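You operate a simulated robot arm through the tools that you are given. There is no shell and no other tool.

You are at the controls of a simulated robot arm. One attempt, no reset.

## Task
Stand each of the four markers in the holder of its colour.

The check looks at the end state, three seconds after you hand in, the way a careful person would. Anything else that was tipped, shoved, dropped, spilled or broken makes it a failure.

## Robot
A 7-joint arm with a two-finger parallel gripper, fixed in place. Base frame: the origin is on the floor under the middle of its stand, x ahead of it, y to its left, z up; the work surface is at about z = 0.9. Units: m, rad, N and s.
It reaches about 1.479 m from its shoulder. Its first joint turns from -2.897 to 2.897 rad. Payload 4.4 kg.
Tool frame: the origin (TCP) lies between the finger pads and is the grasp point; the fingertips stand 0.023 m ahead of it; z points along the fingers, y is the line along which they close. The gripper opens to 0.094 m. The fingers are 0.038 m wide and 0.01 m thick; the gripper's body (0.054 by 0.096 m) begins 0.039 m behind the TCP.
Orientation is that of the tool frame in the base frame, as [roll, pitch, yaw] about the fixed x, y, z axes, in that order (R = Rz(yaw) Ry(pitch) Rx(roll)). With the fingers straight down and closing along the base's y, the tool's x points along the base's -x, its y along +y and its z along -z.

## Interface
- The arm moves only by the tool servo_tool. Its argument "plan" is a list of rows, each an object of numbers (a shift or turn left out is 0, a gripper value left out holds the last): "wx", "wy", "wz": the turn, a rotation vector about the base's x, y, z in units of 45 degrees (1.0 is 45 degrees); "dx", "dy", "dz": the shift along the base's x, y, z in units of 150 mm (1.0 is 150 mm); "hand": the closure, from 0 (fully open) to 1 (shut). In form: [{"wx": .., "wy": .., "wz": .., "dx": .., "dy": .., "dz": .., "hand": ..}, ...]. A call has 1 to 20 rows; each row is the pose to reach, as a shift and turn from the pose commanded when the call began. A call with a number of a shift or a turn outside -1 to 1 is refused whole. A row lasts 0.2 s, in which the tool goes at most 0.05 m and 0.15 rad; a call with a longer step from one row to the next is refused whole, and so is a gripper value outside its range. Where a pose cannot be reached the arm comes as near as it can. A force on the tool above 50 N (or 10 N above the force at the start of the call, whichever is more), or a blocked arm, ends the call early, and 0.2 s more pass. The fingers move at their own pace (about 0.072 m/s each) and stop on an object; they squeeze with about 41 N. The grip force told is the motor's: it shows also when the fingers shut on nothing. Time passes only in rows, and 0.2 s behind the last, so rows that repeat a pose let the fingers close. It gives the time, the measured TCP pose, the force on the tool (base axes), the opening and the grip force at its end, in the units of the frame above (readings bear some noise), with the torque about the TCP (base axes, N m) and any sound that the robot's microphone picked up.
- Cameras (640 x 400 px; columns grow to the right, rows downward): "scene" is fixed at [0.4003, -0.4988, 1.6869]; the picture's right is [0.67, -0.74, 0.00], its down [-0.44, -0.40, -0.80] and it looks along [0.60, 0.54, -0.60] (base axes); focal length 310 px, centre (320, 200). "wrist" rides on the gripper at [0.086, 0.016, -0.074] in the tool frame; the picture's right is [-0.18, 0.98, 0.00], its down [-0.58, -0.11, -0.81] and it looks along [-0.79, -0.15, 0.59] (tool axes); focal length 243 px, centre (320, 200). There is no depth. A picture from a camera that has moved, and an enlarged one, comes with that camera's place and axes in the base frame and with its lens.
- grab_frame(camera): a new picture of that camera. The clock stands still meanwhile.
- close_up(camera, box): a new picture of the part [left, top, right, bottom] of that camera's present view, enlarged. The clock stands still meanwhile.
- job_done(): hands the job in; it is judged then, once.

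Nothing tells you positions but the pictures and the camera data. Unless the task says otherwise, let go and move clear before handing in.

The tools are called after "Call:" by a JSON object that holds its "method" and its "body". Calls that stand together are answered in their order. servo_tool: Moves the arm, as the interface text tells. Its arguments: {"type":"object","properties":{"plan":{"type":"array","items":{"type":"object","properties":{"wx":{"type":"number"},"wy":{"type":"number"},"wz":{"type":"number"},"dx":{"type":"number"},"dy":{"type":"number"},"dz":{"type":"number"},"hand":{"type":"number"}}}}},"required":["plan"]} The other tools are called the same way: grab_frame (camera) takes a picture; close_up (camera, box) takes an enlarged picture of a part of a camera's view; job_done () hands the job in.

At the start:

```text
time: 0.0
eef_pos: [0.7198, 0.2604, 1.1975]
ee_rot: [-3.14, -0.001, -3.141]
wrist_force: [-0.9, -0.1, 0.3]
wrist_torque: [-0.01, 0.01, 0.02]
grip_width: 0.0941
gripper_force: 0.0
```

scene: 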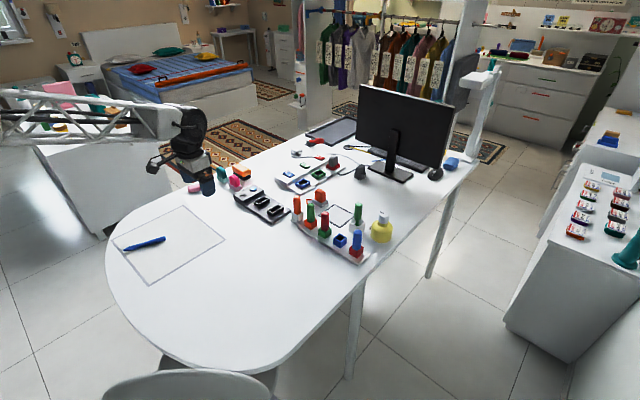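
wrist: 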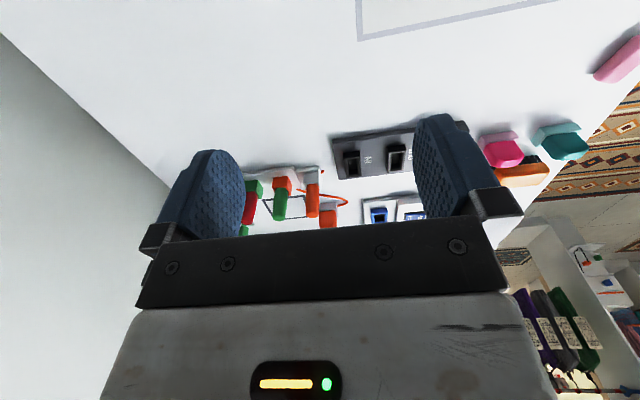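

I see a desk with a blue marker lying on a sheet and several coloured blocks and markers around a holder board. I'll take close-ups to identify everything.

Call:
{"method": "close_up", "body": {"camera": "scene", "box": [220, 140, 420, 270]}}

Call:
{"method": "close_up", "body": {"camera": "scene", "box": [100, 160, 300, 290]}}

Call:
{"method": "close_up", "body": {"camera": "scene", "box": [280, 180, 400, 270]}}

Call:
{"method": "close_up", "body": {"camera": "wrist", "box": [220, 100, 460, 250]}}

```text
3.08 times, centred on (320, 205) of scene
camera zoom: at [0.4003, -0.4988, 1.6869], right [0.67, -0.74, 0.0], down [-0.44, -0.4, -0.8], along [0.6, 0.54, -0.6], focal length 955 px, centre (320, 185)
```

zoom: 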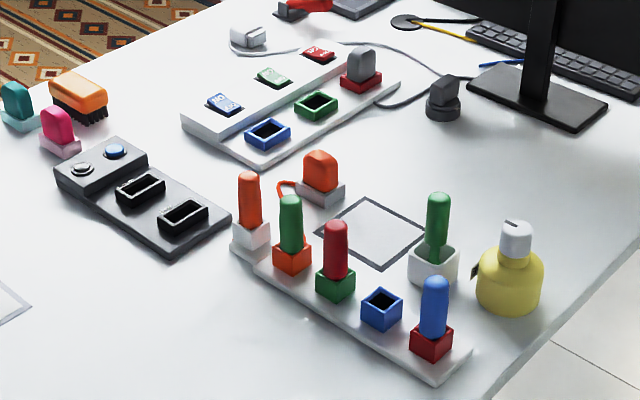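

```text
3.08 times, centred on (200, 225) of scene
camera zoom: at [0.4003, -0.4988, 1.6869], right [0.67, -0.74, 0.0], down [-0.44, -0.4, -0.8], along [0.6, 0.54, -0.6], focal length 955 px, centre (689, 123)
```

zoom: 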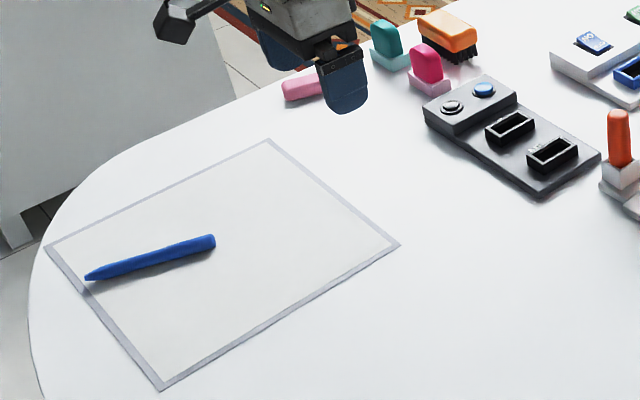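

```text
4.44 times, centred on (340, 225) of scene
camera zoom: at [0.4003, -0.4988, 1.6869], right [0.67, -0.74, 0.0], down [-0.44, -0.4, -0.8], along [0.6, 0.54, -0.6], focal length 1380 px, centre (231, 89)
```

zoom: 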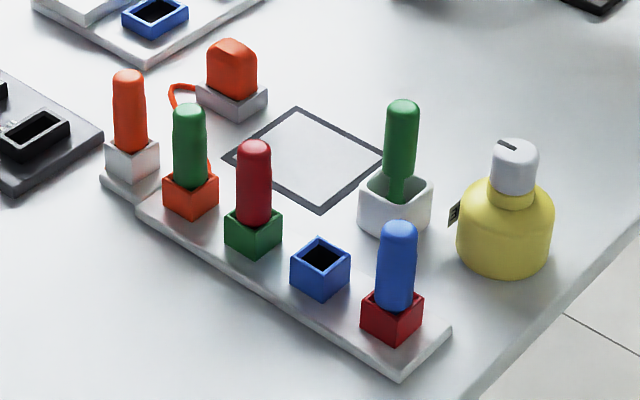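

```text
2.67 times, centred on (340, 175) of wrist
camera zoom: at [0.6324, 0.2752, 1.2726], right [0.18, 0.98, 0.0], down [0.58, -0.11, 0.81], along [0.79, -0.15, -0.59], focal length 647 px, centre (267, 267)
```

zoom: 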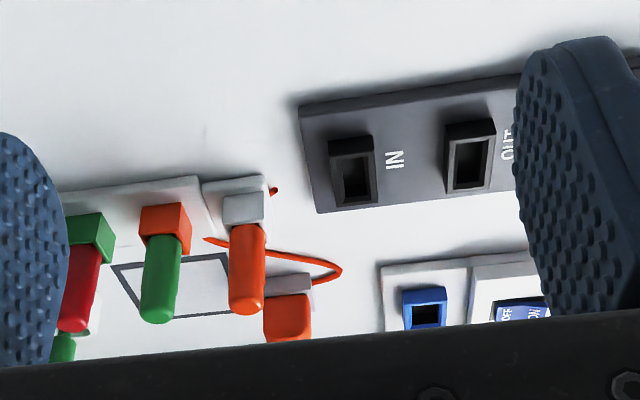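

The tray at x≈1.03 has four holders along y: orange (≈0.115), green (≈0.046), blue (≈-0.025, empty) and red (≈-0.096). The orange marker stands in a white side holder at y≈0.182. Only the blue holder is free, so the order is blue, red, green, orange. First I'll move closer at a safe height to measure the positions better.

Call:
{"method": "servo_tool", "body": {"plan": [{"dx": 0.16, "dy": -0.16, "dz": -0.06}, {"dx": 0.33, "dy": -0.33, "dz": -0.13}, {"dx": 0.5, "dy": -0.5, "dz": -0.2}, {"dx": 0.66, "dy": -0.66, "dz": -0.26}, {"dx": 0.83, "dy": -0.83, "dz": -0.33}, {"dx": 1.0, "dy": -1.0, "dz": -0.4}]}}

```text
time: 1.4
eef_pos: [0.8693, 0.1087, 1.1373]
ee_rot: [3.141, -0.001, -3.142]
wrist_force: [0.6, 0.2, 0.1]
wrist_torque: [0.0, 0.0, 0.02]
grip_width: 0.0938
gripper_force: 0.1
```

The arm moved as commanded. I'll take a wrist view from here to measure the markers.

Call:
{"method": "grab_frame", "body": {"camera": "wrist"}}

Call:
{"method": "close_up", "body": {"camera": "wrist", "box": [160, 60, 480, 260]}}

```text
taken
camera wrist: at [0.7827, 0.1248, 1.2124], right [0.18, 0.98, 0.0], down [0.58, -0.11, 0.81], along [0.79, -0.15, -0.59], focal length 243 px, centre (320, 200)
```

wrist: 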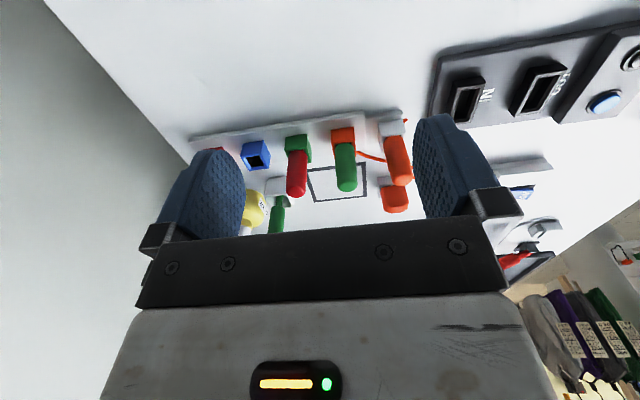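

```text
2.00 times, centred on (320, 160) of wrist
camera zoom: at [0.7827, 0.1248, 1.2124], right [0.18, 0.98, 0.0], down [0.58, -0.11, 0.81], along [0.79, -0.15, -0.59], focal length 485 px, centre (320, 280)
```

zoom: 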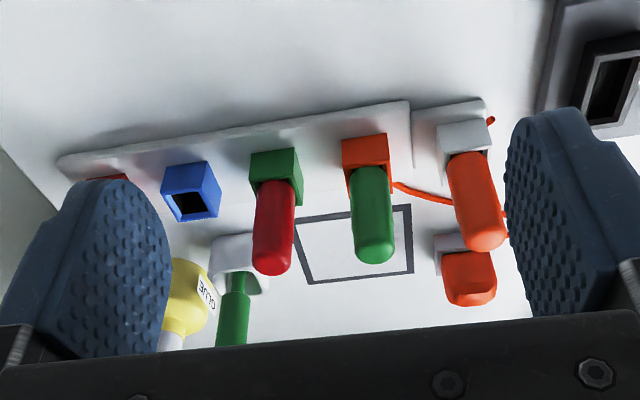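

All five stations are visible and match my estimates, with markers about 27 mm across and tops near z≈1.01. Next I'll move to above the blue marker in the red holder.

Call:
{"method": "servo_tool", "body": {"plan": [{"dx": 0.14, "dy": -0.2, "dz": -0.02}, {"dx": 0.27, "dy": -0.4, "dz": -0.05}, {"dx": 0.4, "dy": -0.6, "dz": -0.08}, {"dx": 0.53, "dy": -0.8, "dz": -0.1}, {"dx": 0.667, "dy": -1.0, "dz": -0.13}]}}

Call:
{"method": "servo_tool", "body": {"plan": [{"dx": 0.2, "dy": -0.18, "dz": -0.06}, {"dx": 0.4, "dy": -0.36, "dz": -0.12}]}}

Call:
{"method": "grab_frame", "body": {"camera": "wrist"}}

Call:
{"method": "close_up", "body": {"camera": "wrist", "box": [160, 20, 480, 220]}}

Call:
{"method": "close_up", "body": {"camera": "scene", "box": [270, 130, 430, 270]}}

```text
time: 2.6
eef_pos: [0.9692, -0.0405, 1.1186]
ee_rot: [-3.141, 0.001, 3.14]
wrist_force: [-0.7, -1.3, 0.5]
wrist_torque: [0.07, -0.04, 0.0]
grip_width: 0.0941
gripper_force: 0.0
```

```text
time: 3.2
eef_pos: [1.0299, -0.0951, 1.1015]
ee_rot: [-3.141, 0.003, -3.141]
wrist_force: [-0.6, 0.5, 1.5]
wrist_torque: [0.01, -0.02, -0.01]
grip_width: 0.094
gripper_force: 0.0
```

```text
taken
camera wrist: at [0.9438, -0.0781, 1.1761], right [0.18, 0.98, 0.0], down [0.58, -0.11, 0.81], along [0.79, -0.15, -0.59], focal length 243 px, centre (320, 200)
```

wrist: 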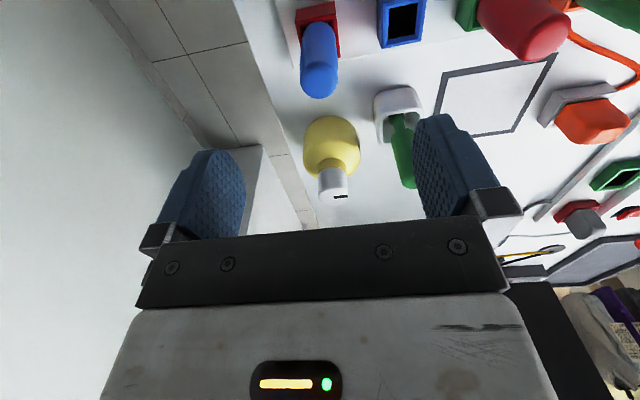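

```text
2.00 times, centred on (320, 120) of wrist
camera zoom: at [0.9438, -0.0781, 1.1761], right [0.18, 0.98, 0.0], down [0.58, -0.11, 0.81], along [0.79, -0.15, -0.59], focal length 485 px, centre (320, 360)
```

zoom: 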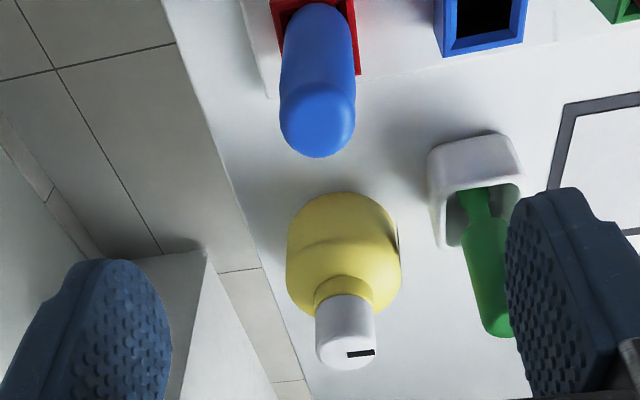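

```text
2.86 times, centred on (350, 200) of scene
camera zoom: at [0.4003, -0.4988, 1.6869], right [0.67, -0.74, 0.0], down [-0.44, -0.4, -0.8], along [0.6, 0.54, -0.6], focal length 887 px, centre (234, 200)
```

zoom: 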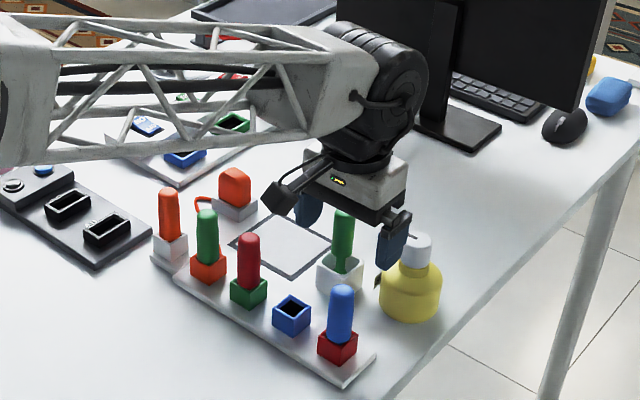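

The gripper sits almost exactly over the blue marker, which reads about 1.5 mm further toward -y. I'll part-close the fingers, correct the offset and lower a bit to check alignment.

Call:
{"method": "servo_tool", "body": {"plan": [{"dx": 0.007, "dy": -0.01, "dz": -0.15, "hand": 0.36}, {"dx": 0.007, "dy": -0.01, "dz": -0.3, "hand": 0.36}, {"dx": 0.007, "dy": -0.01, "dz": -0.4, "hand": 0.36}, {"dx": 0.007, "dy": -0.01, "dz": -0.4, "hand": 0.36}]}}

Call:
{"method": "grab_frame", "body": {"camera": "wrist"}}

Call:
{"method": "close_up", "body": {"camera": "wrist", "box": [160, 50, 480, 250]}}

Call:
{"method": "close_up", "body": {"camera": "scene", "box": [300, 150, 420, 270]}}

```text
time: 4.2
eef_pos: [1.03, -0.0959, 1.04]
ee_rot: [3.141, 0.0, 3.141]
wrist_force: [0.2, 0.6, -1.1]
wrist_torque: [-0.04, 0.04, 0.01]
grip_width: 0.0602
gripper_force: 0.1
```

```text
taken
camera wrist: at [0.9439, -0.0805, 1.1145], right [0.18, 0.98, 0.0], down [0.58, -0.11, 0.81], along [0.79, -0.15, -0.59], focal length 243 px, centre (320, 200)
```

wrist: 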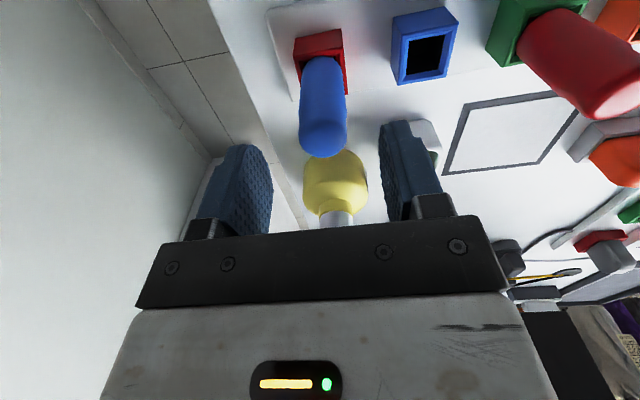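

```text
2.00 times, centred on (320, 150) of wrist
camera zoom: at [0.9439, -0.0805, 1.1145], right [0.18, 0.98, 0.0], down [0.58, -0.11, 0.81], along [0.79, -0.15, -0.59], focal length 485 px, centre (320, 300)
```

zoom: 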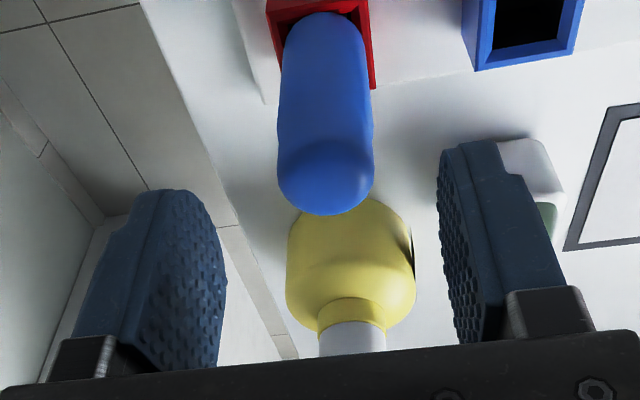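

```text
3.33 times, centred on (360, 210) of scene
camera zoom: at [0.4003, -0.4988, 1.6869], right [0.67, -0.74, 0.0], down [-0.44, -0.4, -0.8], along [0.6, 0.54, -0.6], focal length 1035 px, centre (187, 167)
```

zoom: 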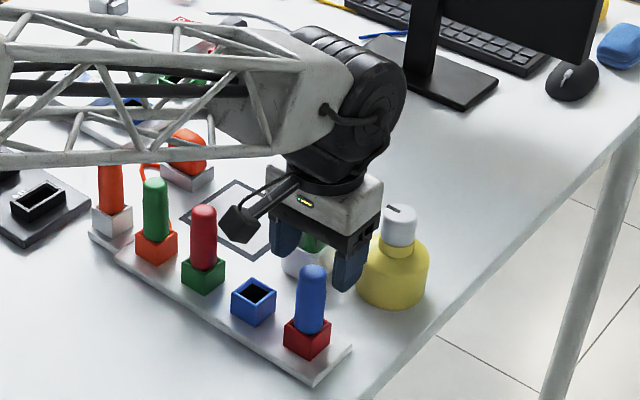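

The alignment looks good: the marker is centred between the fingers, with its top at about z≈1.01–1.02. I'll inspect the empty blue holder and the marker/holder fit before gripping.

Call:
{"method": "close_up", "body": {"camera": "wrist", "box": [280, 0, 480, 125]}}

Call:
{"method": "close_up", "body": {"camera": "scene", "box": [322, 215, 382, 270]}}

```text
3.20 times, centred on (380, 62) of wrist
camera zoom: at [0.9439, -0.0805, 1.1145], right [0.18, 0.98, 0.0], down [0.58, -0.11, 0.81], along [0.79, -0.15, -0.59], focal length 776 px, centre (128, 640)
```

zoom: 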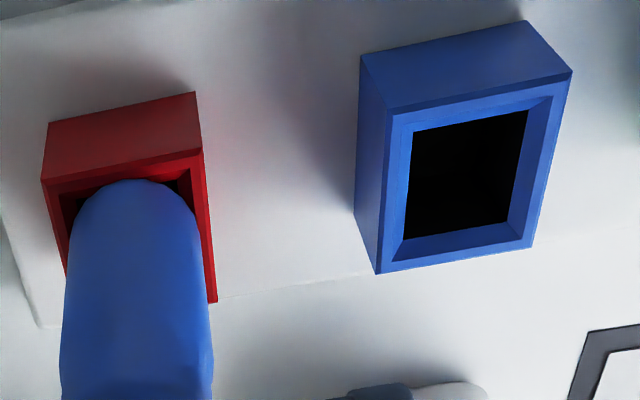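

```text
7.27 times, centred on (352, 242) of scene
camera zoom: at [0.4003, -0.4988, 1.6869], right [0.67, -0.74, 0.0], down [-0.44, -0.4, -0.8], along [0.6, 0.54, -0.6], focal length 2258 px, centre (87, -109)
```

zoom: 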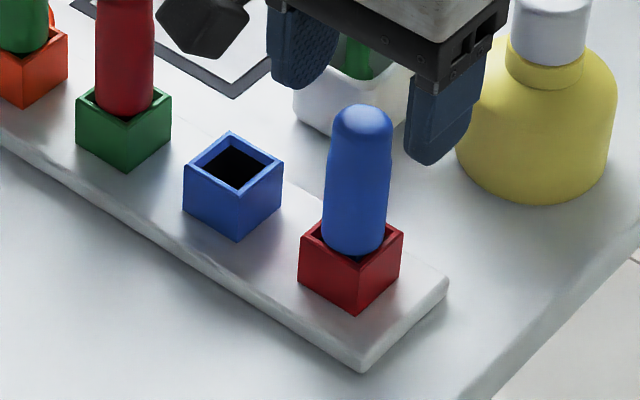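

The holder openings are chamfered squares that closely match the marker. I'll descend to gripping height around the blue marker and check centring before closing.

Call:
{"method": "servo_tool", "body": {"plan": [{"dz": -0.12, "hand": 0.36}, {"dz": -0.24, "hand": 0.36}, {"dz": -0.34, "hand": 0.36}, {"dz": -0.34, "hand": 0.36}]}}

Call:
{"method": "grab_frame", "body": {"camera": "wrist"}}

Call:
{"method": "close_up", "body": {"camera": "scene", "box": [310, 170, 410, 270]}}

```text
time: 5.2
eef_pos: [1.0299, -0.0969, 0.989]
ee_rot: [3.14, 0.0, 3.141]
wrist_force: [-0.1, 0.8, -1.1]
wrist_torque: [-0.02, 0.0, 0.01]
grip_width: 0.0599
gripper_force: 0.1
```

```text
taken
camera wrist: at [0.9441, -0.0803, 1.0633], right [0.18, 0.98, 0.0], down [0.58, -0.11, 0.81], along [0.79, -0.15, -0.59], focal length 243 px, centre (320, 200)
```

wrist: 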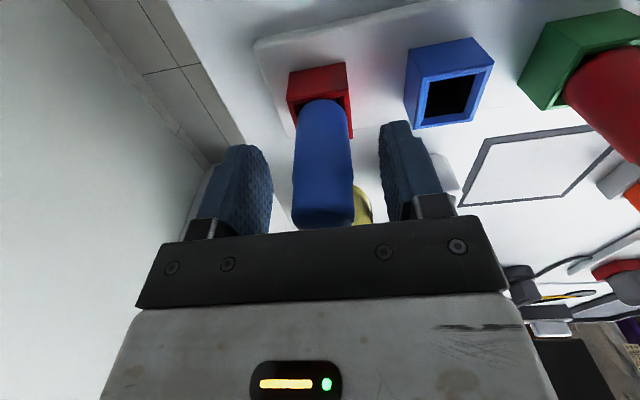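

```text
4.00 times, centred on (360, 220) of scene
camera zoom: at [0.4003, -0.4988, 1.6869], right [0.67, -0.74, 0.0], down [-0.44, -0.4, -0.8], along [0.6, 0.54, -0.6], focal length 1242 px, centre (160, 120)
```

zoom: 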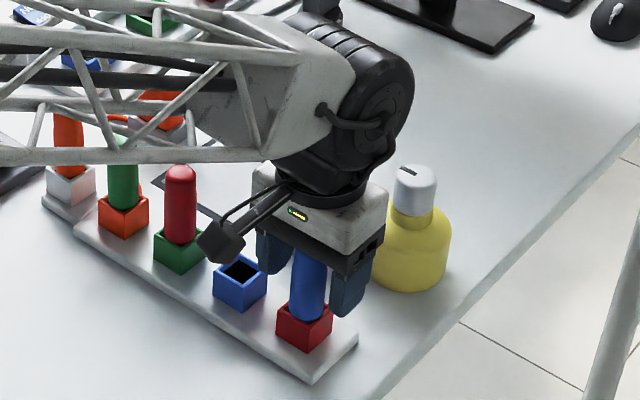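

The marker is between the fingers, about 1 mm toward +y of centre. I'll nudge 1 mm and close.

Call:
{"method": "servo_tool", "body": {"plan": [{"dy": 0.007, "hand": 0.36}, {"dy": 0.007, "hand": 0.7}, {"dy": 0.007, "hand": 1.0}, {"dy": 0.007, "hand": 1.0}, {"dy": 0.007, "hand": 1.0}]}}

Call:
{"method": "grab_frame", "body": {"camera": "wrist"}}

Call:
{"method": "close_up", "body": {"camera": "scene", "box": [310, 170, 410, 270]}}

```text
time: 6.4
eef_pos: [1.0299, -0.0939, 0.9886]
ee_rot: [-3.141, 0.001, -3.141]
wrist_force: [0.6, 1.8, -0.2]
wrist_torque: [0.14, -0.01, 0.02]
grip_width: 0.0275
gripper_force: 41.1
```

```text
taken
camera wrist: at [0.9441, -0.0789, 1.0639], right [0.18, 0.98, 0.0], down [0.58, -0.11, 0.81], along [0.79, -0.15, -0.59], focal length 243 px, centre (320, 200)
```

wrist: 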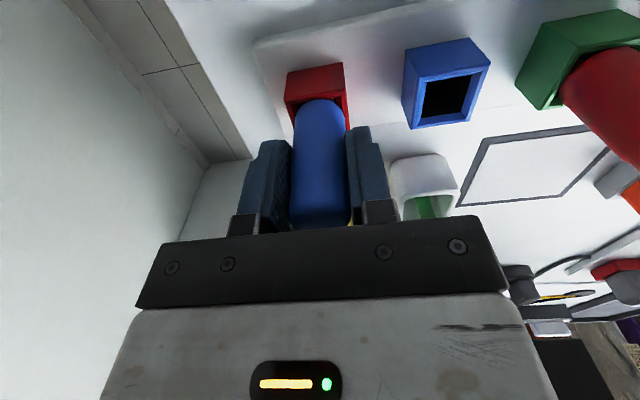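

```text
4.00 times, centred on (360, 220) of scene
camera zoom: at [0.4003, -0.4988, 1.6869], right [0.67, -0.74, 0.0], down [-0.44, -0.4, -0.8], along [0.6, 0.54, -0.6], focal length 1242 px, centre (160, 120)
```

zoom: 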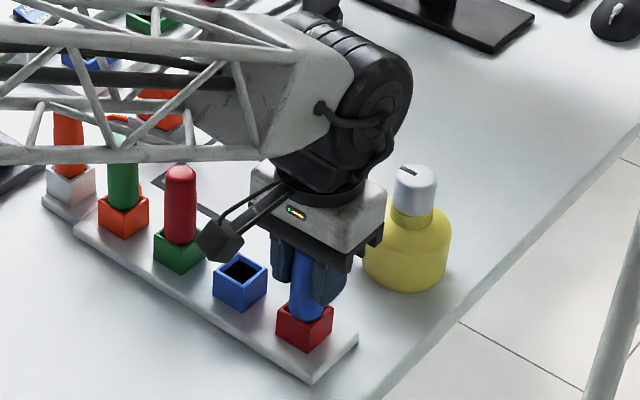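

The blue marker is gripped at 27.5 mm width with little side force. I'll lift it straight up clear of the holder.

Call:
{"method": "servo_tool", "body": {"plan": [{"dz": 0.06, "hand": 1.0}, {"dz": 0.14, "hand": 1.0}, {"dz": 0.24, "hand": 1.0}, {"dz": 0.36, "hand": 1.0}, {"dz": 0.46, "hand": 1.0}, {"dz": 0.5, "hand": 1.0}]}}

Call:
{"method": "grab_frame", "body": {"camera": "wrist"}}

Call:
{"method": "close_up", "body": {"camera": "scene", "box": [310, 170, 410, 270]}}

Call:
{"method": "close_up", "body": {"camera": "wrist", "box": [220, 40, 460, 240]}}

```text
time: 7.8
eef_pos: [1.0298, -0.0974, 1.065]
ee_rot: [-3.141, 0.0, 3.141]
wrist_force: [0.0, 0.4, 0.0]
wrist_torque: [-0.03, -0.04, 0.0]
grip_width: 0.0277
gripper_force: 40.8
```

```text
taken
camera wrist: at [0.9437, -0.0798, 1.1391], right [0.18, 0.98, 0.0], down [0.58, -0.11, 0.81], along [0.79, -0.15, -0.59], focal length 243 px, centre (320, 200)
```

wrist: 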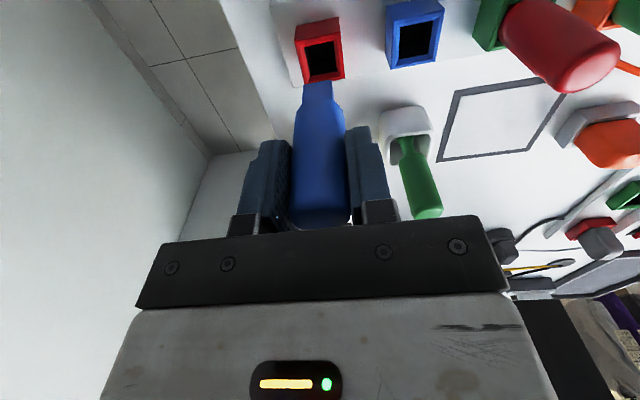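

```text
4.00 times, centred on (360, 220) of scene
camera zoom: at [0.4003, -0.4988, 1.6869], right [0.67, -0.74, 0.0], down [-0.44, -0.4, -0.8], along [0.6, 0.54, -0.6], focal length 1242 px, centre (160, 120)
```

zoom: 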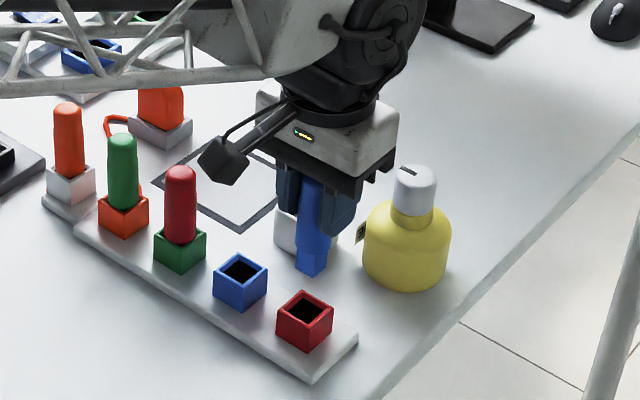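

```text
2.00 times, centred on (340, 140) of wrist
camera zoom: at [0.9437, -0.0798, 1.1391], right [0.18, 0.98, 0.0], down [0.58, -0.11, 0.81], along [0.79, -0.15, -0.59], focal length 485 px, centre (280, 320)
```

zoom: 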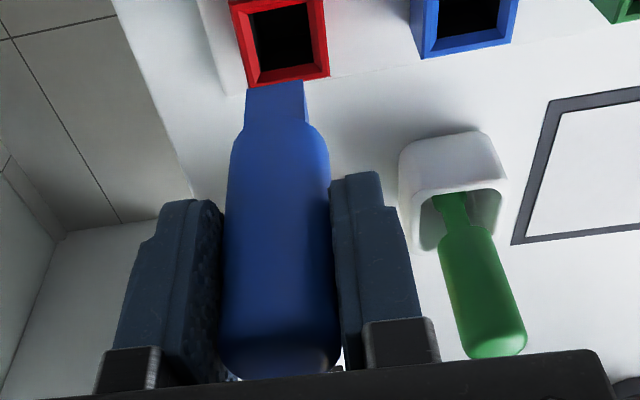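

The marker came out cleanly. It has a narrower square peg (~18 mm) that must go into the ~21 mm square hole. I'll measure the red-to-blue holder spacing from a close-up.

Call:
{"method": "close_up", "body": {"camera": "wrist", "box": [280, 0, 460, 100]}}

Call:
{"method": "close_up", "body": {"camera": "scene", "box": [330, 210, 400, 265]}}

```text
3.56 times, centred on (370, 50) of wrist
camera zoom: at [0.9437, -0.0798, 1.1391], right [0.18, 0.98, 0.0], down [0.58, -0.11, 0.81], along [0.79, -0.15, -0.59], focal length 863 px, centre (142, 733)
```

zoom: 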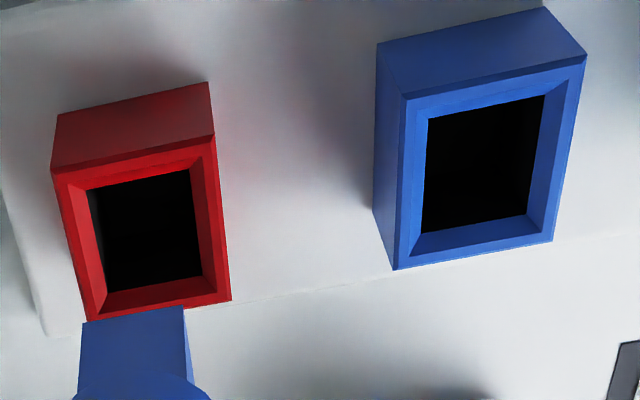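

```text
7.27 times, centred on (365, 238) of scene
camera zoom: at [0.4003, -0.4988, 1.6869], right [0.67, -0.74, 0.0], down [-0.44, -0.4, -0.8], along [0.6, 0.54, -0.6], focal length 2258 px, centre (-7, -73)
```

zoom: 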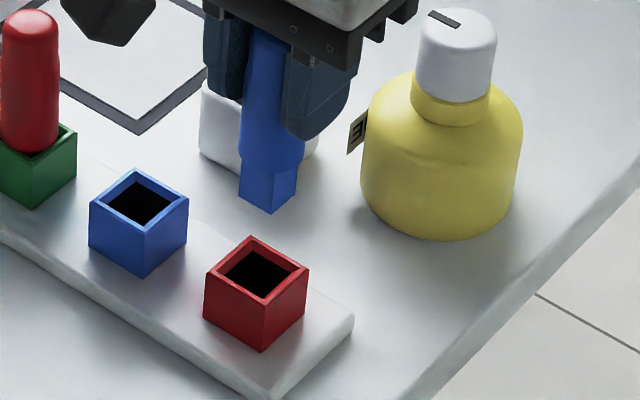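

The estimated spacing is about 0.0705–0.071 m. I'll move the blue marker over the blue holder at height, then check alignment.

Call:
{"method": "servo_tool", "body": {"plan": [{"dy": 0.12, "hand": 1.0}, {"dy": 0.24, "hand": 1.0}, {"dy": 0.36, "hand": 1.0}, {"dy": 0.47, "hand": 1.0}, {"dy": 0.47, "dz": -0.1, "hand": 1.0}, {"dy": 0.47, "dz": -0.18, "hand": 1.0}, {"dy": 0.47, "dz": -0.18, "hand": 1.0}]}}

Call:
{"method": "grab_frame", "body": {"camera": "wrist"}}

Call:
{"method": "close_up", "body": {"camera": "scene", "box": [330, 210, 400, 265]}}

Call:
{"method": "close_up", "body": {"camera": "wrist", "box": [240, 40, 400, 140]}}

```text
time: 9.4
eef_pos: [1.0302, -0.0236, 1.0371]
ee_rot: [-3.141, 0.0, -3.142]
wrist_force: [-0.5, -0.2, -0.4]
wrist_torque: [-0.02, 0.02, 0.01]
grip_width: 0.0275
gripper_force: 40.7
```

```text
taken
camera wrist: at [0.9436, -0.0085, 1.1118], right [0.18, 0.98, 0.0], down [0.58, -0.11, 0.81], along [0.79, -0.15, -0.59], focal length 243 px, centre (320, 200)
```

wrist: 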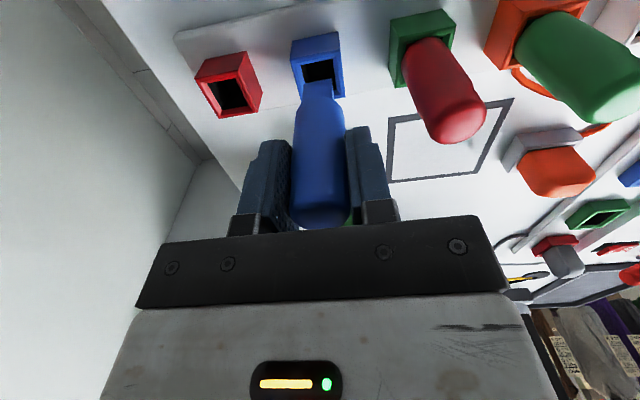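

```text
7.27 times, centred on (365, 238) of scene
camera zoom: at [0.4003, -0.4988, 1.6869], right [0.67, -0.74, 0.0], down [-0.44, -0.4, -0.8], along [0.6, 0.54, -0.6], focal length 2258 px, centre (-7, -73)
```

zoom: 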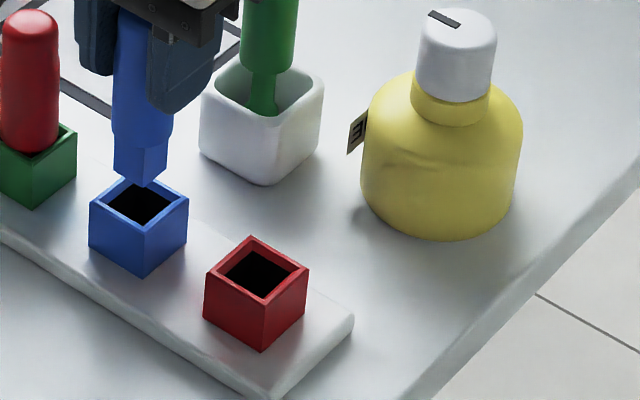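

```text
4.00 times, centred on (320, 90) of wrist
camera zoom: at [0.9436, -0.0085, 1.1118], right [0.18, 0.98, 0.0], down [0.58, -0.11, 0.81], along [0.79, -0.15, -0.59], focal length 970 px, centre (320, 640)
```

zoom: 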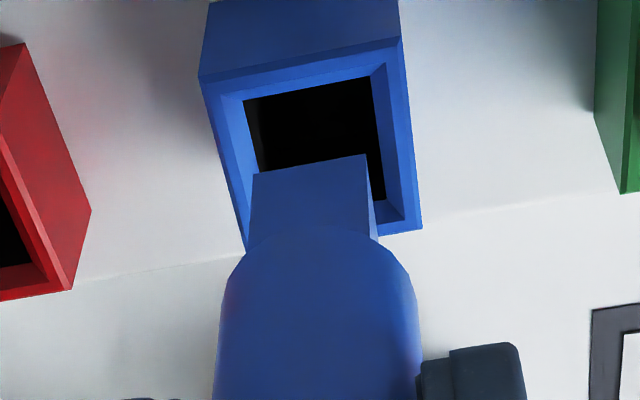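

The peg is over the blue hole with its yaw matching and y within about 1 mm. I'll lower it slowly into the chamfer and watch the forces.

Call:
{"method": "servo_tool", "body": {"plan": [{"dy": 0.003, "dz": -0.03, "hand": 1.0}, {"dy": 0.003, "dz": -0.06, "hand": 1.0}, {"dy": 0.003, "dz": -0.09, "hand": 1.0}, {"dy": 0.003, "dz": -0.12, "hand": 1.0}, {"dy": 0.003, "dz": -0.12, "hand": 1.0}]}}

Call:
{"method": "close_up", "body": {"camera": "scene", "box": [330, 210, 400, 265]}}

Call:
{"method": "close_up", "body": {"camera": "wrist", "box": [240, 40, 400, 140]}}

```text
time: 10.6
eef_pos: [1.0305, -0.0242, 1.0193]
ee_rot: [3.141, 0.001, 3.141]
wrist_force: [-0.3, 0.0, -0.1]
wrist_torque: [0.01, 0.01, 0.02]
grip_width: 0.0275
gripper_force: 41.5
```

```text
7.27 times, centred on (365, 238) of scene
camera zoom: at [0.4003, -0.4988, 1.6869], right [0.67, -0.74, 0.0], down [-0.44, -0.4, -0.8], along [0.6, 0.54, -0.6], focal length 2258 px, centre (-7, -73)
```

zoom: 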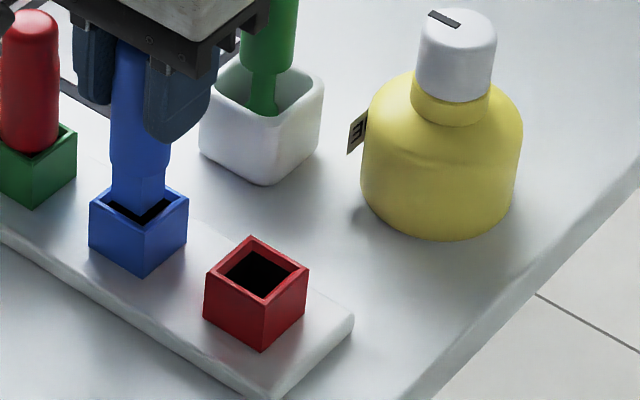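

```text
4.00 times, centred on (320, 90) of wrist
camera zoom: at [0.9436, -0.0079, 1.0939], right [0.18, 0.98, 0.0], down [0.58, -0.11, 0.81], along [0.79, -0.15, -0.59], focal length 970 px, centre (320, 640)
```

zoom: 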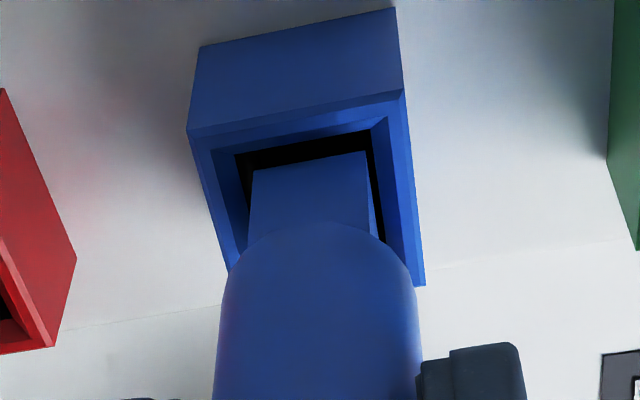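

The peg is at the rim and centred in y, with no contact force yet. I'll lower in small steps.

Call:
{"method": "servo_tool", "body": {"plan": [{"dz": -0.015, "hand": 1.0}, {"dz": -0.03, "hand": 1.0}, {"dz": -0.045, "hand": 1.0}, {"dz": -0.045, "hand": 1.0}]}}

Call:
{"method": "close_up", "body": {"camera": "scene", "box": [330, 210, 400, 265]}}

Call:
{"method": "close_up", "body": {"camera": "wrist", "box": [240, 40, 400, 140]}}

```text
time: 11.6
eef_pos: [1.0284, -0.0239, 1.0123]
ee_rot: [-3.14, 0.001, 3.141]
wrist_force: [0.3, -0.6, 0.5]
wrist_torque: [0.02, -0.03, 0.01]
grip_width: 0.0274
gripper_force: 41.2
```

```text
7.27 times, centred on (365, 238) of scene
camera zoom: at [0.4003, -0.4988, 1.6869], right [0.67, -0.74, 0.0], down [-0.44, -0.4, -0.8], along [0.6, 0.54, -0.6], focal length 2258 px, centre (-7, -73)
```

zoom: 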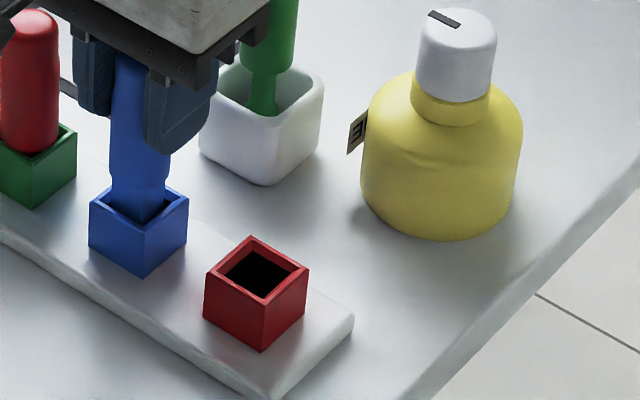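

```text
4.00 times, centred on (320, 90) of wrist
camera zoom: at [0.9436, -0.0081, 1.0872], right [0.18, 0.98, 0.0], down [0.58, -0.11, 0.81], along [0.79, -0.15, -0.59], focal length 970 px, centre (320, 640)
```

zoom: 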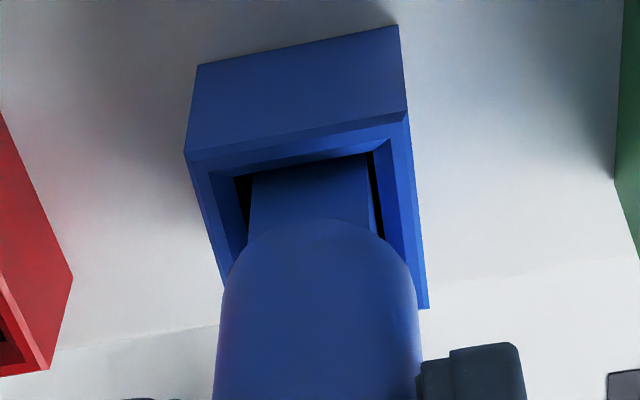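

The peg is inside the hole with no force. I'll continue down to seating depth.

Call:
{"method": "servo_tool", "body": {"plan": [{"dz": -0.025, "hand": 1.0}, {"dz": -0.05, "hand": 1.0}, {"dz": -0.075, "hand": 1.0}, {"dz": -0.1, "hand": 1.0}, {"dz": -0.125, "hand": 1.0}, {"dz": -0.148, "hand": 1.0}, {"dz": -0.148, "hand": 1.0}]}}

Call:
{"method": "close_up", "body": {"camera": "scene", "box": [330, 210, 400, 265]}}

Call:
{"method": "close_up", "body": {"camera": "wrist", "box": [240, 40, 400, 140]}}

```text
time: 13.2
eef_pos: [1.031, -0.0243, 0.9928]
ee_rot: [3.141, 0.005, 3.141]
wrist_force: [1.4, 1.7, 31.3]
wrist_torque: [0.4, -0.1, 0.02]
grip_width: 0.0276
gripper_force: 41.2
```

```text
7.27 times, centred on (365, 238) of scene
camera zoom: at [0.4003, -0.4988, 1.6869], right [0.67, -0.74, 0.0], down [-0.44, -0.4, -0.8], along [0.6, 0.54, -0.6], focal length 2258 px, centre (-7, -73)
```

zoom: 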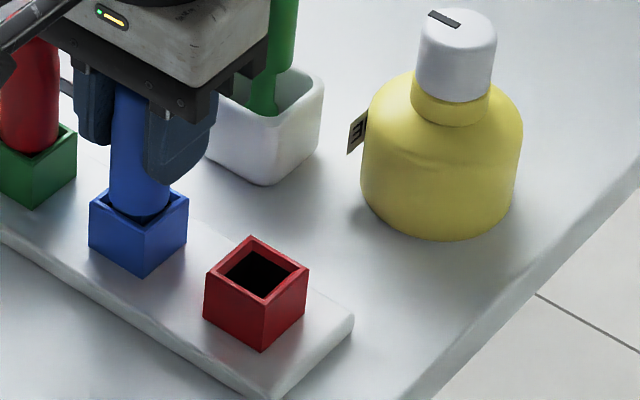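

```text
4.00 times, centred on (320, 90) of wrist
camera zoom: at [0.9443, -0.0083, 1.0678], right [0.18, 0.98, 0.0], down [0.58, -0.11, 0.81], along [0.8, -0.15, -0.59], focal length 970 px, centre (320, 640)
```

zoom: 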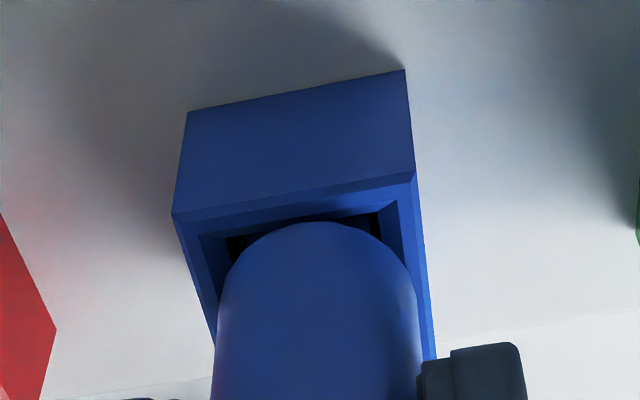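

I feel 31 N of upward force, with the TCP about 4 mm above the height it had when I picked the marker up. I'll compare seating depth visually with the neighbouring red marker.

Call:
{"method": "close_up", "body": {"camera": "scene", "box": [325, 215, 365, 250]}}

Call:
{"method": "close_up", "body": {"camera": "scene", "box": [310, 205, 350, 240]}}

Call:
{"method": "grab_frame", "body": {"camera": "wrist"}}

```text
11.43 times, centred on (345, 232) of scene
camera zoom: at [0.4003, -0.4988, 1.6869], right [0.67, -0.74, 0.0], down [-0.44, -0.4, -0.8], along [0.6, 0.54, -0.6], focal length 3548 px, centre (34, -171)
```

zoom: 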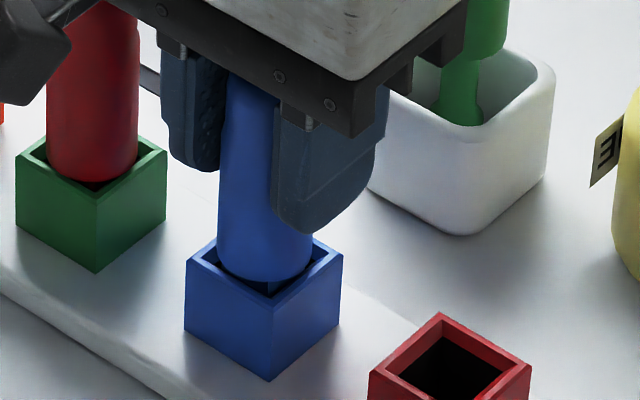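

```text
11.43 times, centred on (330, 222) of scene
camera zoom: at [0.4003, -0.4988, 1.6869], right [0.67, -0.74, 0.0], down [-0.44, -0.4, -0.8], along [0.6, 0.54, -0.6], focal length 3548 px, centre (206, -57)
```

zoom: 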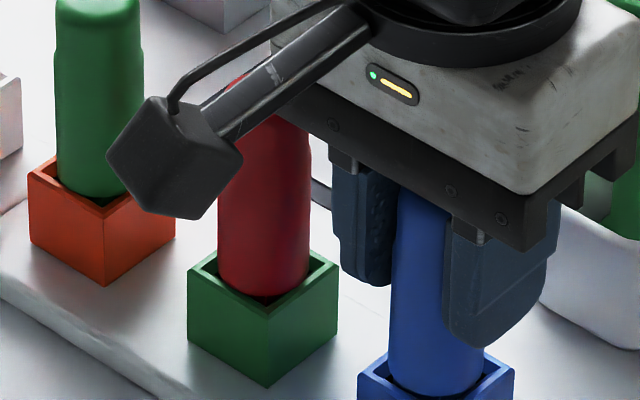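

```text
taken
camera wrist: at [0.9443, -0.0083, 1.0678], right [0.18, 0.98, 0.0], down [0.58, -0.11, 0.81], along [0.8, -0.15, -0.59], focal length 243 px, centre (320, 200)
```

wrist: 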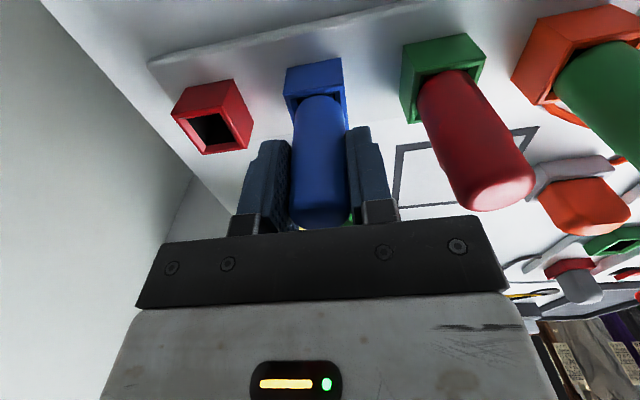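

The gap at the rim matches the neighbouring seated red marker to within about 1 mm, so the blue marker is seated and had only slid slightly in the grip. I'll relax the downward force, then open part-way.

Call:
{"method": "servo_tool", "body": {"plan": [{"dz": 0.018, "hand": 1.0}, {"dz": 0.018, "hand": 1.0}, {"dz": 0.018, "hand": 0.36}, {"dz": 0.018, "hand": 0.36}, {"dz": 0.018, "hand": 0.36}]}}

Call:
{"method": "close_up", "body": {"camera": "scene", "box": [325, 195, 375, 250]}}

Call:
{"method": "grab_frame", "body": {"camera": "wrist"}}

```text
time: 14.4
eef_pos: [1.0305, -0.0248, 0.9929]
ee_rot: [3.141, 0.0, 3.142]
wrist_force: [0.4, 0.2, -0.1]
wrist_torque: [-0.01, 0.03, 0.0]
grip_width: 0.0601
gripper_force: 0.2
```

```text
7.27 times, centred on (350, 222) of scene
camera zoom: at [0.4003, -0.4988, 1.6869], right [0.67, -0.74, 0.0], down [-0.44, -0.4, -0.8], along [0.6, 0.54, -0.6], focal length 2258 px, centre (102, 36)
```

zoom: 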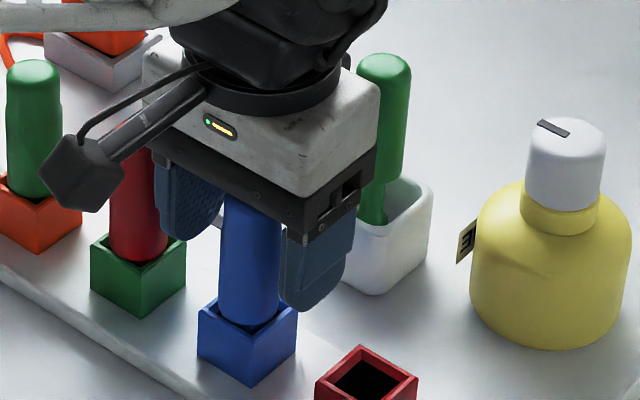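

```text
taken
camera wrist: at [0.944, -0.0082, 1.0678], right [0.18, 0.98, 0.0], down [0.58, -0.11, 0.81], along [0.79, -0.15, -0.59], focal length 243 px, centre (320, 200)
```

wrist: 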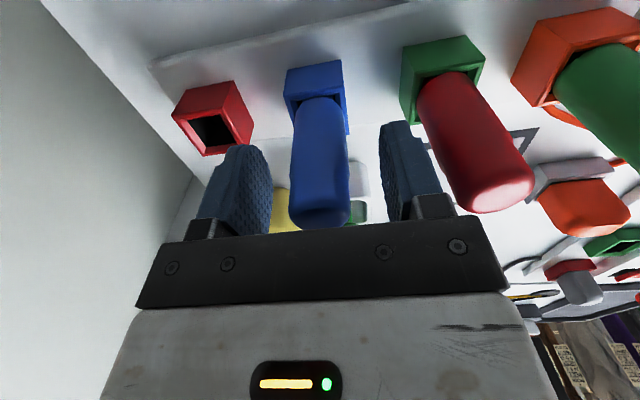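

The marker stands free and upright in the blue holder. I'll rise straight up, then shift over to the red marker in the green holder.

Call:
{"method": "servo_tool", "body": {"plan": [{"dz": 0.1, "hand": 0.36}, {"dz": 0.25, "hand": 0.36}, {"dz": 0.45, "hand": 0.36}, {"dz": 0.65, "hand": 0.36}, {"dz": 0.7, "hand": 0.36}, {"dz": 0.7, "dy": 0.15, "hand": 0.36}, {"dz": 0.7, "dy": 0.3, "hand": 0.36}, {"dz": 0.7, "dy": 0.46, "hand": 0.36}, {"dz": 0.7, "dy": 0.46, "hand": 0.36}]}}

Call:
{"method": "close_up", "body": {"camera": "scene", "box": [280, 180, 400, 270]}}

Call:
{"method": "close_up", "body": {"camera": "wrist", "box": [160, 0, 480, 200]}}

```text
time: 16.4
eef_pos: [1.0301, 0.0453, 1.0989]
ee_rot: [3.14, -0.001, -3.141]
wrist_force: [0.3, 0.0, -0.1]
wrist_torque: [-0.05, -0.02, -0.02]
grip_width: 0.0604
gripper_force: 0.0
```

```text
4.44 times, centred on (340, 225) of scene
camera zoom: at [0.4003, -0.4988, 1.6869], right [0.67, -0.74, 0.0], down [-0.44, -0.4, -0.8], along [0.6, 0.54, -0.6], focal length 1380 px, centre (231, 89)
```

zoom: 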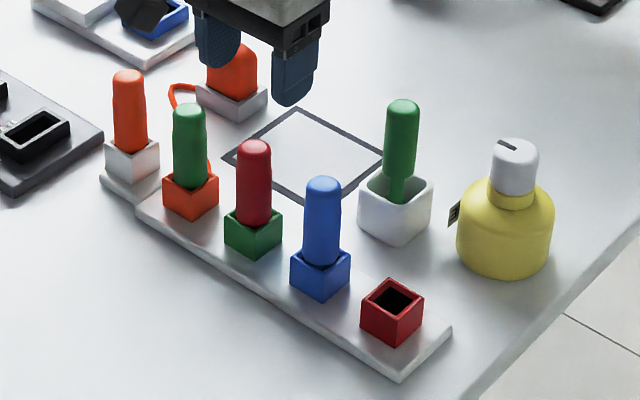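

```text
2.00 times, centred on (320, 100) of wrist
camera zoom: at [0.9435, 0.0608, 1.1733], right [0.18, 0.98, 0.0], down [0.58, -0.11, 0.81], along [0.79, -0.15, -0.59], focal length 485 px, centre (320, 400)
```

zoom: 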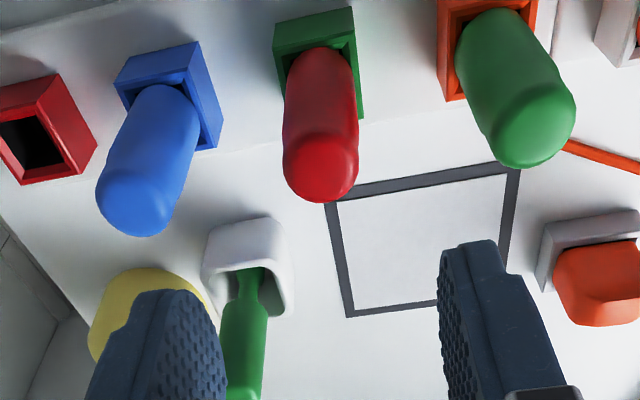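

Blue stands upright in its holder. The gripper is over the red marker within about 0.5 mm, so I'll descend around it.

Call:
{"method": "servo_tool", "body": {"plan": [{"dz": -0.15, "hand": 0.36}, {"dz": -0.3, "hand": 0.36}, {"dz": -0.45, "hand": 0.36}, {"dz": -0.58, "hand": 0.36}, {"dz": -0.68, "hand": 0.36}, {"dz": -0.72, "hand": 0.36}, {"dz": -0.72, "hand": 0.36}]}}

Call:
{"method": "grab_frame", "body": {"camera": "wrist"}}

Call:
{"method": "close_up", "body": {"camera": "scene", "box": [290, 180, 380, 260]}}

```text
time: 18.0
eef_pos: [1.0311, 0.0434, 0.9901]
ee_rot: [-3.14, 0.001, 3.141]
wrist_force: [-0.6, 0.3, -0.4]
wrist_torque: [0.0, 0.0, -0.01]
grip_width: 0.0601
gripper_force: 0.1
```

```text
taken
camera wrist: at [0.9439, 0.0607, 1.065], right [0.18, 0.98, 0.0], down [0.58, -0.11, 0.81], along [0.79, -0.15, -0.59], focal length 243 px, centre (320, 200)
```

wrist: 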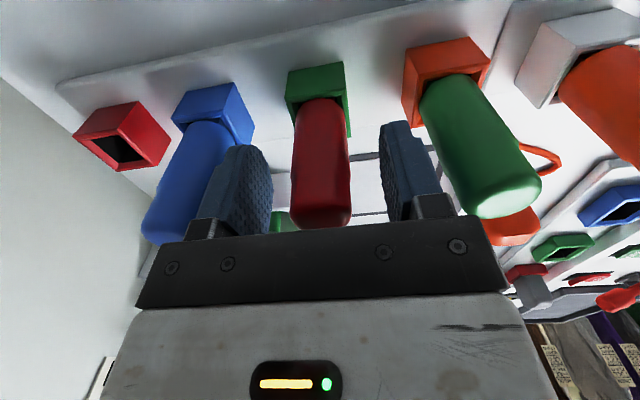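

```text
5.00 times, centred on (335, 220) of scene
camera zoom: at [0.4003, -0.4988, 1.6869], right [0.67, -0.74, 0.0], down [-0.44, -0.4, -0.8], along [0.6, 0.54, -0.6], focal length 1552 px, centre (245, 100)
```

zoom: 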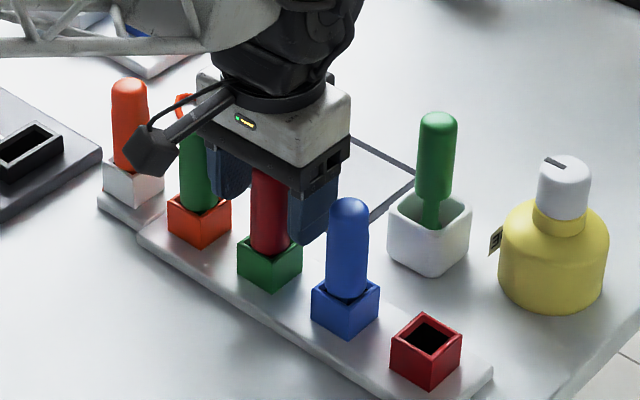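

The red marker is centred between the fingers, clear of its neighbours. Closing now.

Call:
{"method": "servo_tool", "body": {"plan": [{"hand": 0.5}, {"hand": 0.7}, {"hand": 1.0}, {"hand": 1.0}, {"hand": 1.0}]}}

Call:
{"method": "servo_tool", "body": {"plan": [{"dz": 0.04, "hand": 1.0}, {"dz": 0.1, "hand": 1.0}, {"dz": 0.18, "hand": 1.0}, {"dz": 0.28, "hand": 1.0}, {"dz": 0.4, "hand": 1.0}, {"dz": 0.55, "hand": 1.0}, {"dz": 0.7, "hand": 1.0}, {"dz": 0.85, "hand": 1.0}, {"dz": 0.85, "hand": 1.0}]}}

Call:
{"method": "grab_frame", "body": {"camera": "wrist"}}

Call:
{"method": "close_up", "body": {"camera": "scene", "box": [280, 160, 400, 270]}}

```text
time: 19.2
eef_pos: [1.0293, 0.0458, 0.99]
ee_rot: [-3.141, 0.001, 3.141]
wrist_force: [-0.2, 6.8, 1.4]
wrist_torque: [0.33, -0.03, 0.02]
grip_width: 0.0272
gripper_force: 40.7
```

```text
time: 21.2
eef_pos: [1.0312, 0.0453, 1.1169]
ee_rot: [3.141, 0.0, 3.14]
wrist_force: [0.9, 0.1, -0.5]
wrist_torque: [0.0, -0.01, 0.01]
grip_width: 0.0274
gripper_force: 40.8
```

```text
taken
camera wrist: at [0.9434, 0.0611, 1.1918], right [0.18, 0.98, 0.0], down [0.58, -0.11, 0.81], along [0.79, -0.15, -0.59], focal length 243 px, centre (320, 200)
```

wrist: 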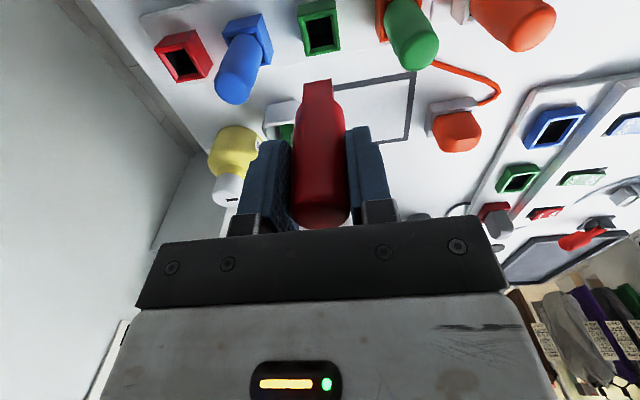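

```text
3.64 times, centred on (340, 215) of scene
camera zoom: at [0.4003, -0.4988, 1.6869], right [0.67, -0.74, 0.0], down [-0.44, -0.4, -0.8], along [0.6, 0.54, -0.6], focal length 1129 px, centre (247, 146)
```

zoom: 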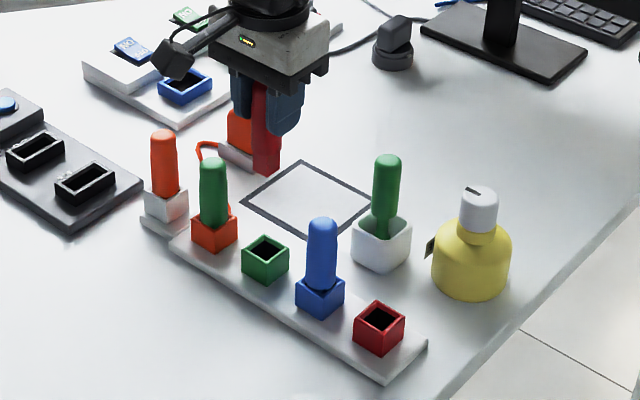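

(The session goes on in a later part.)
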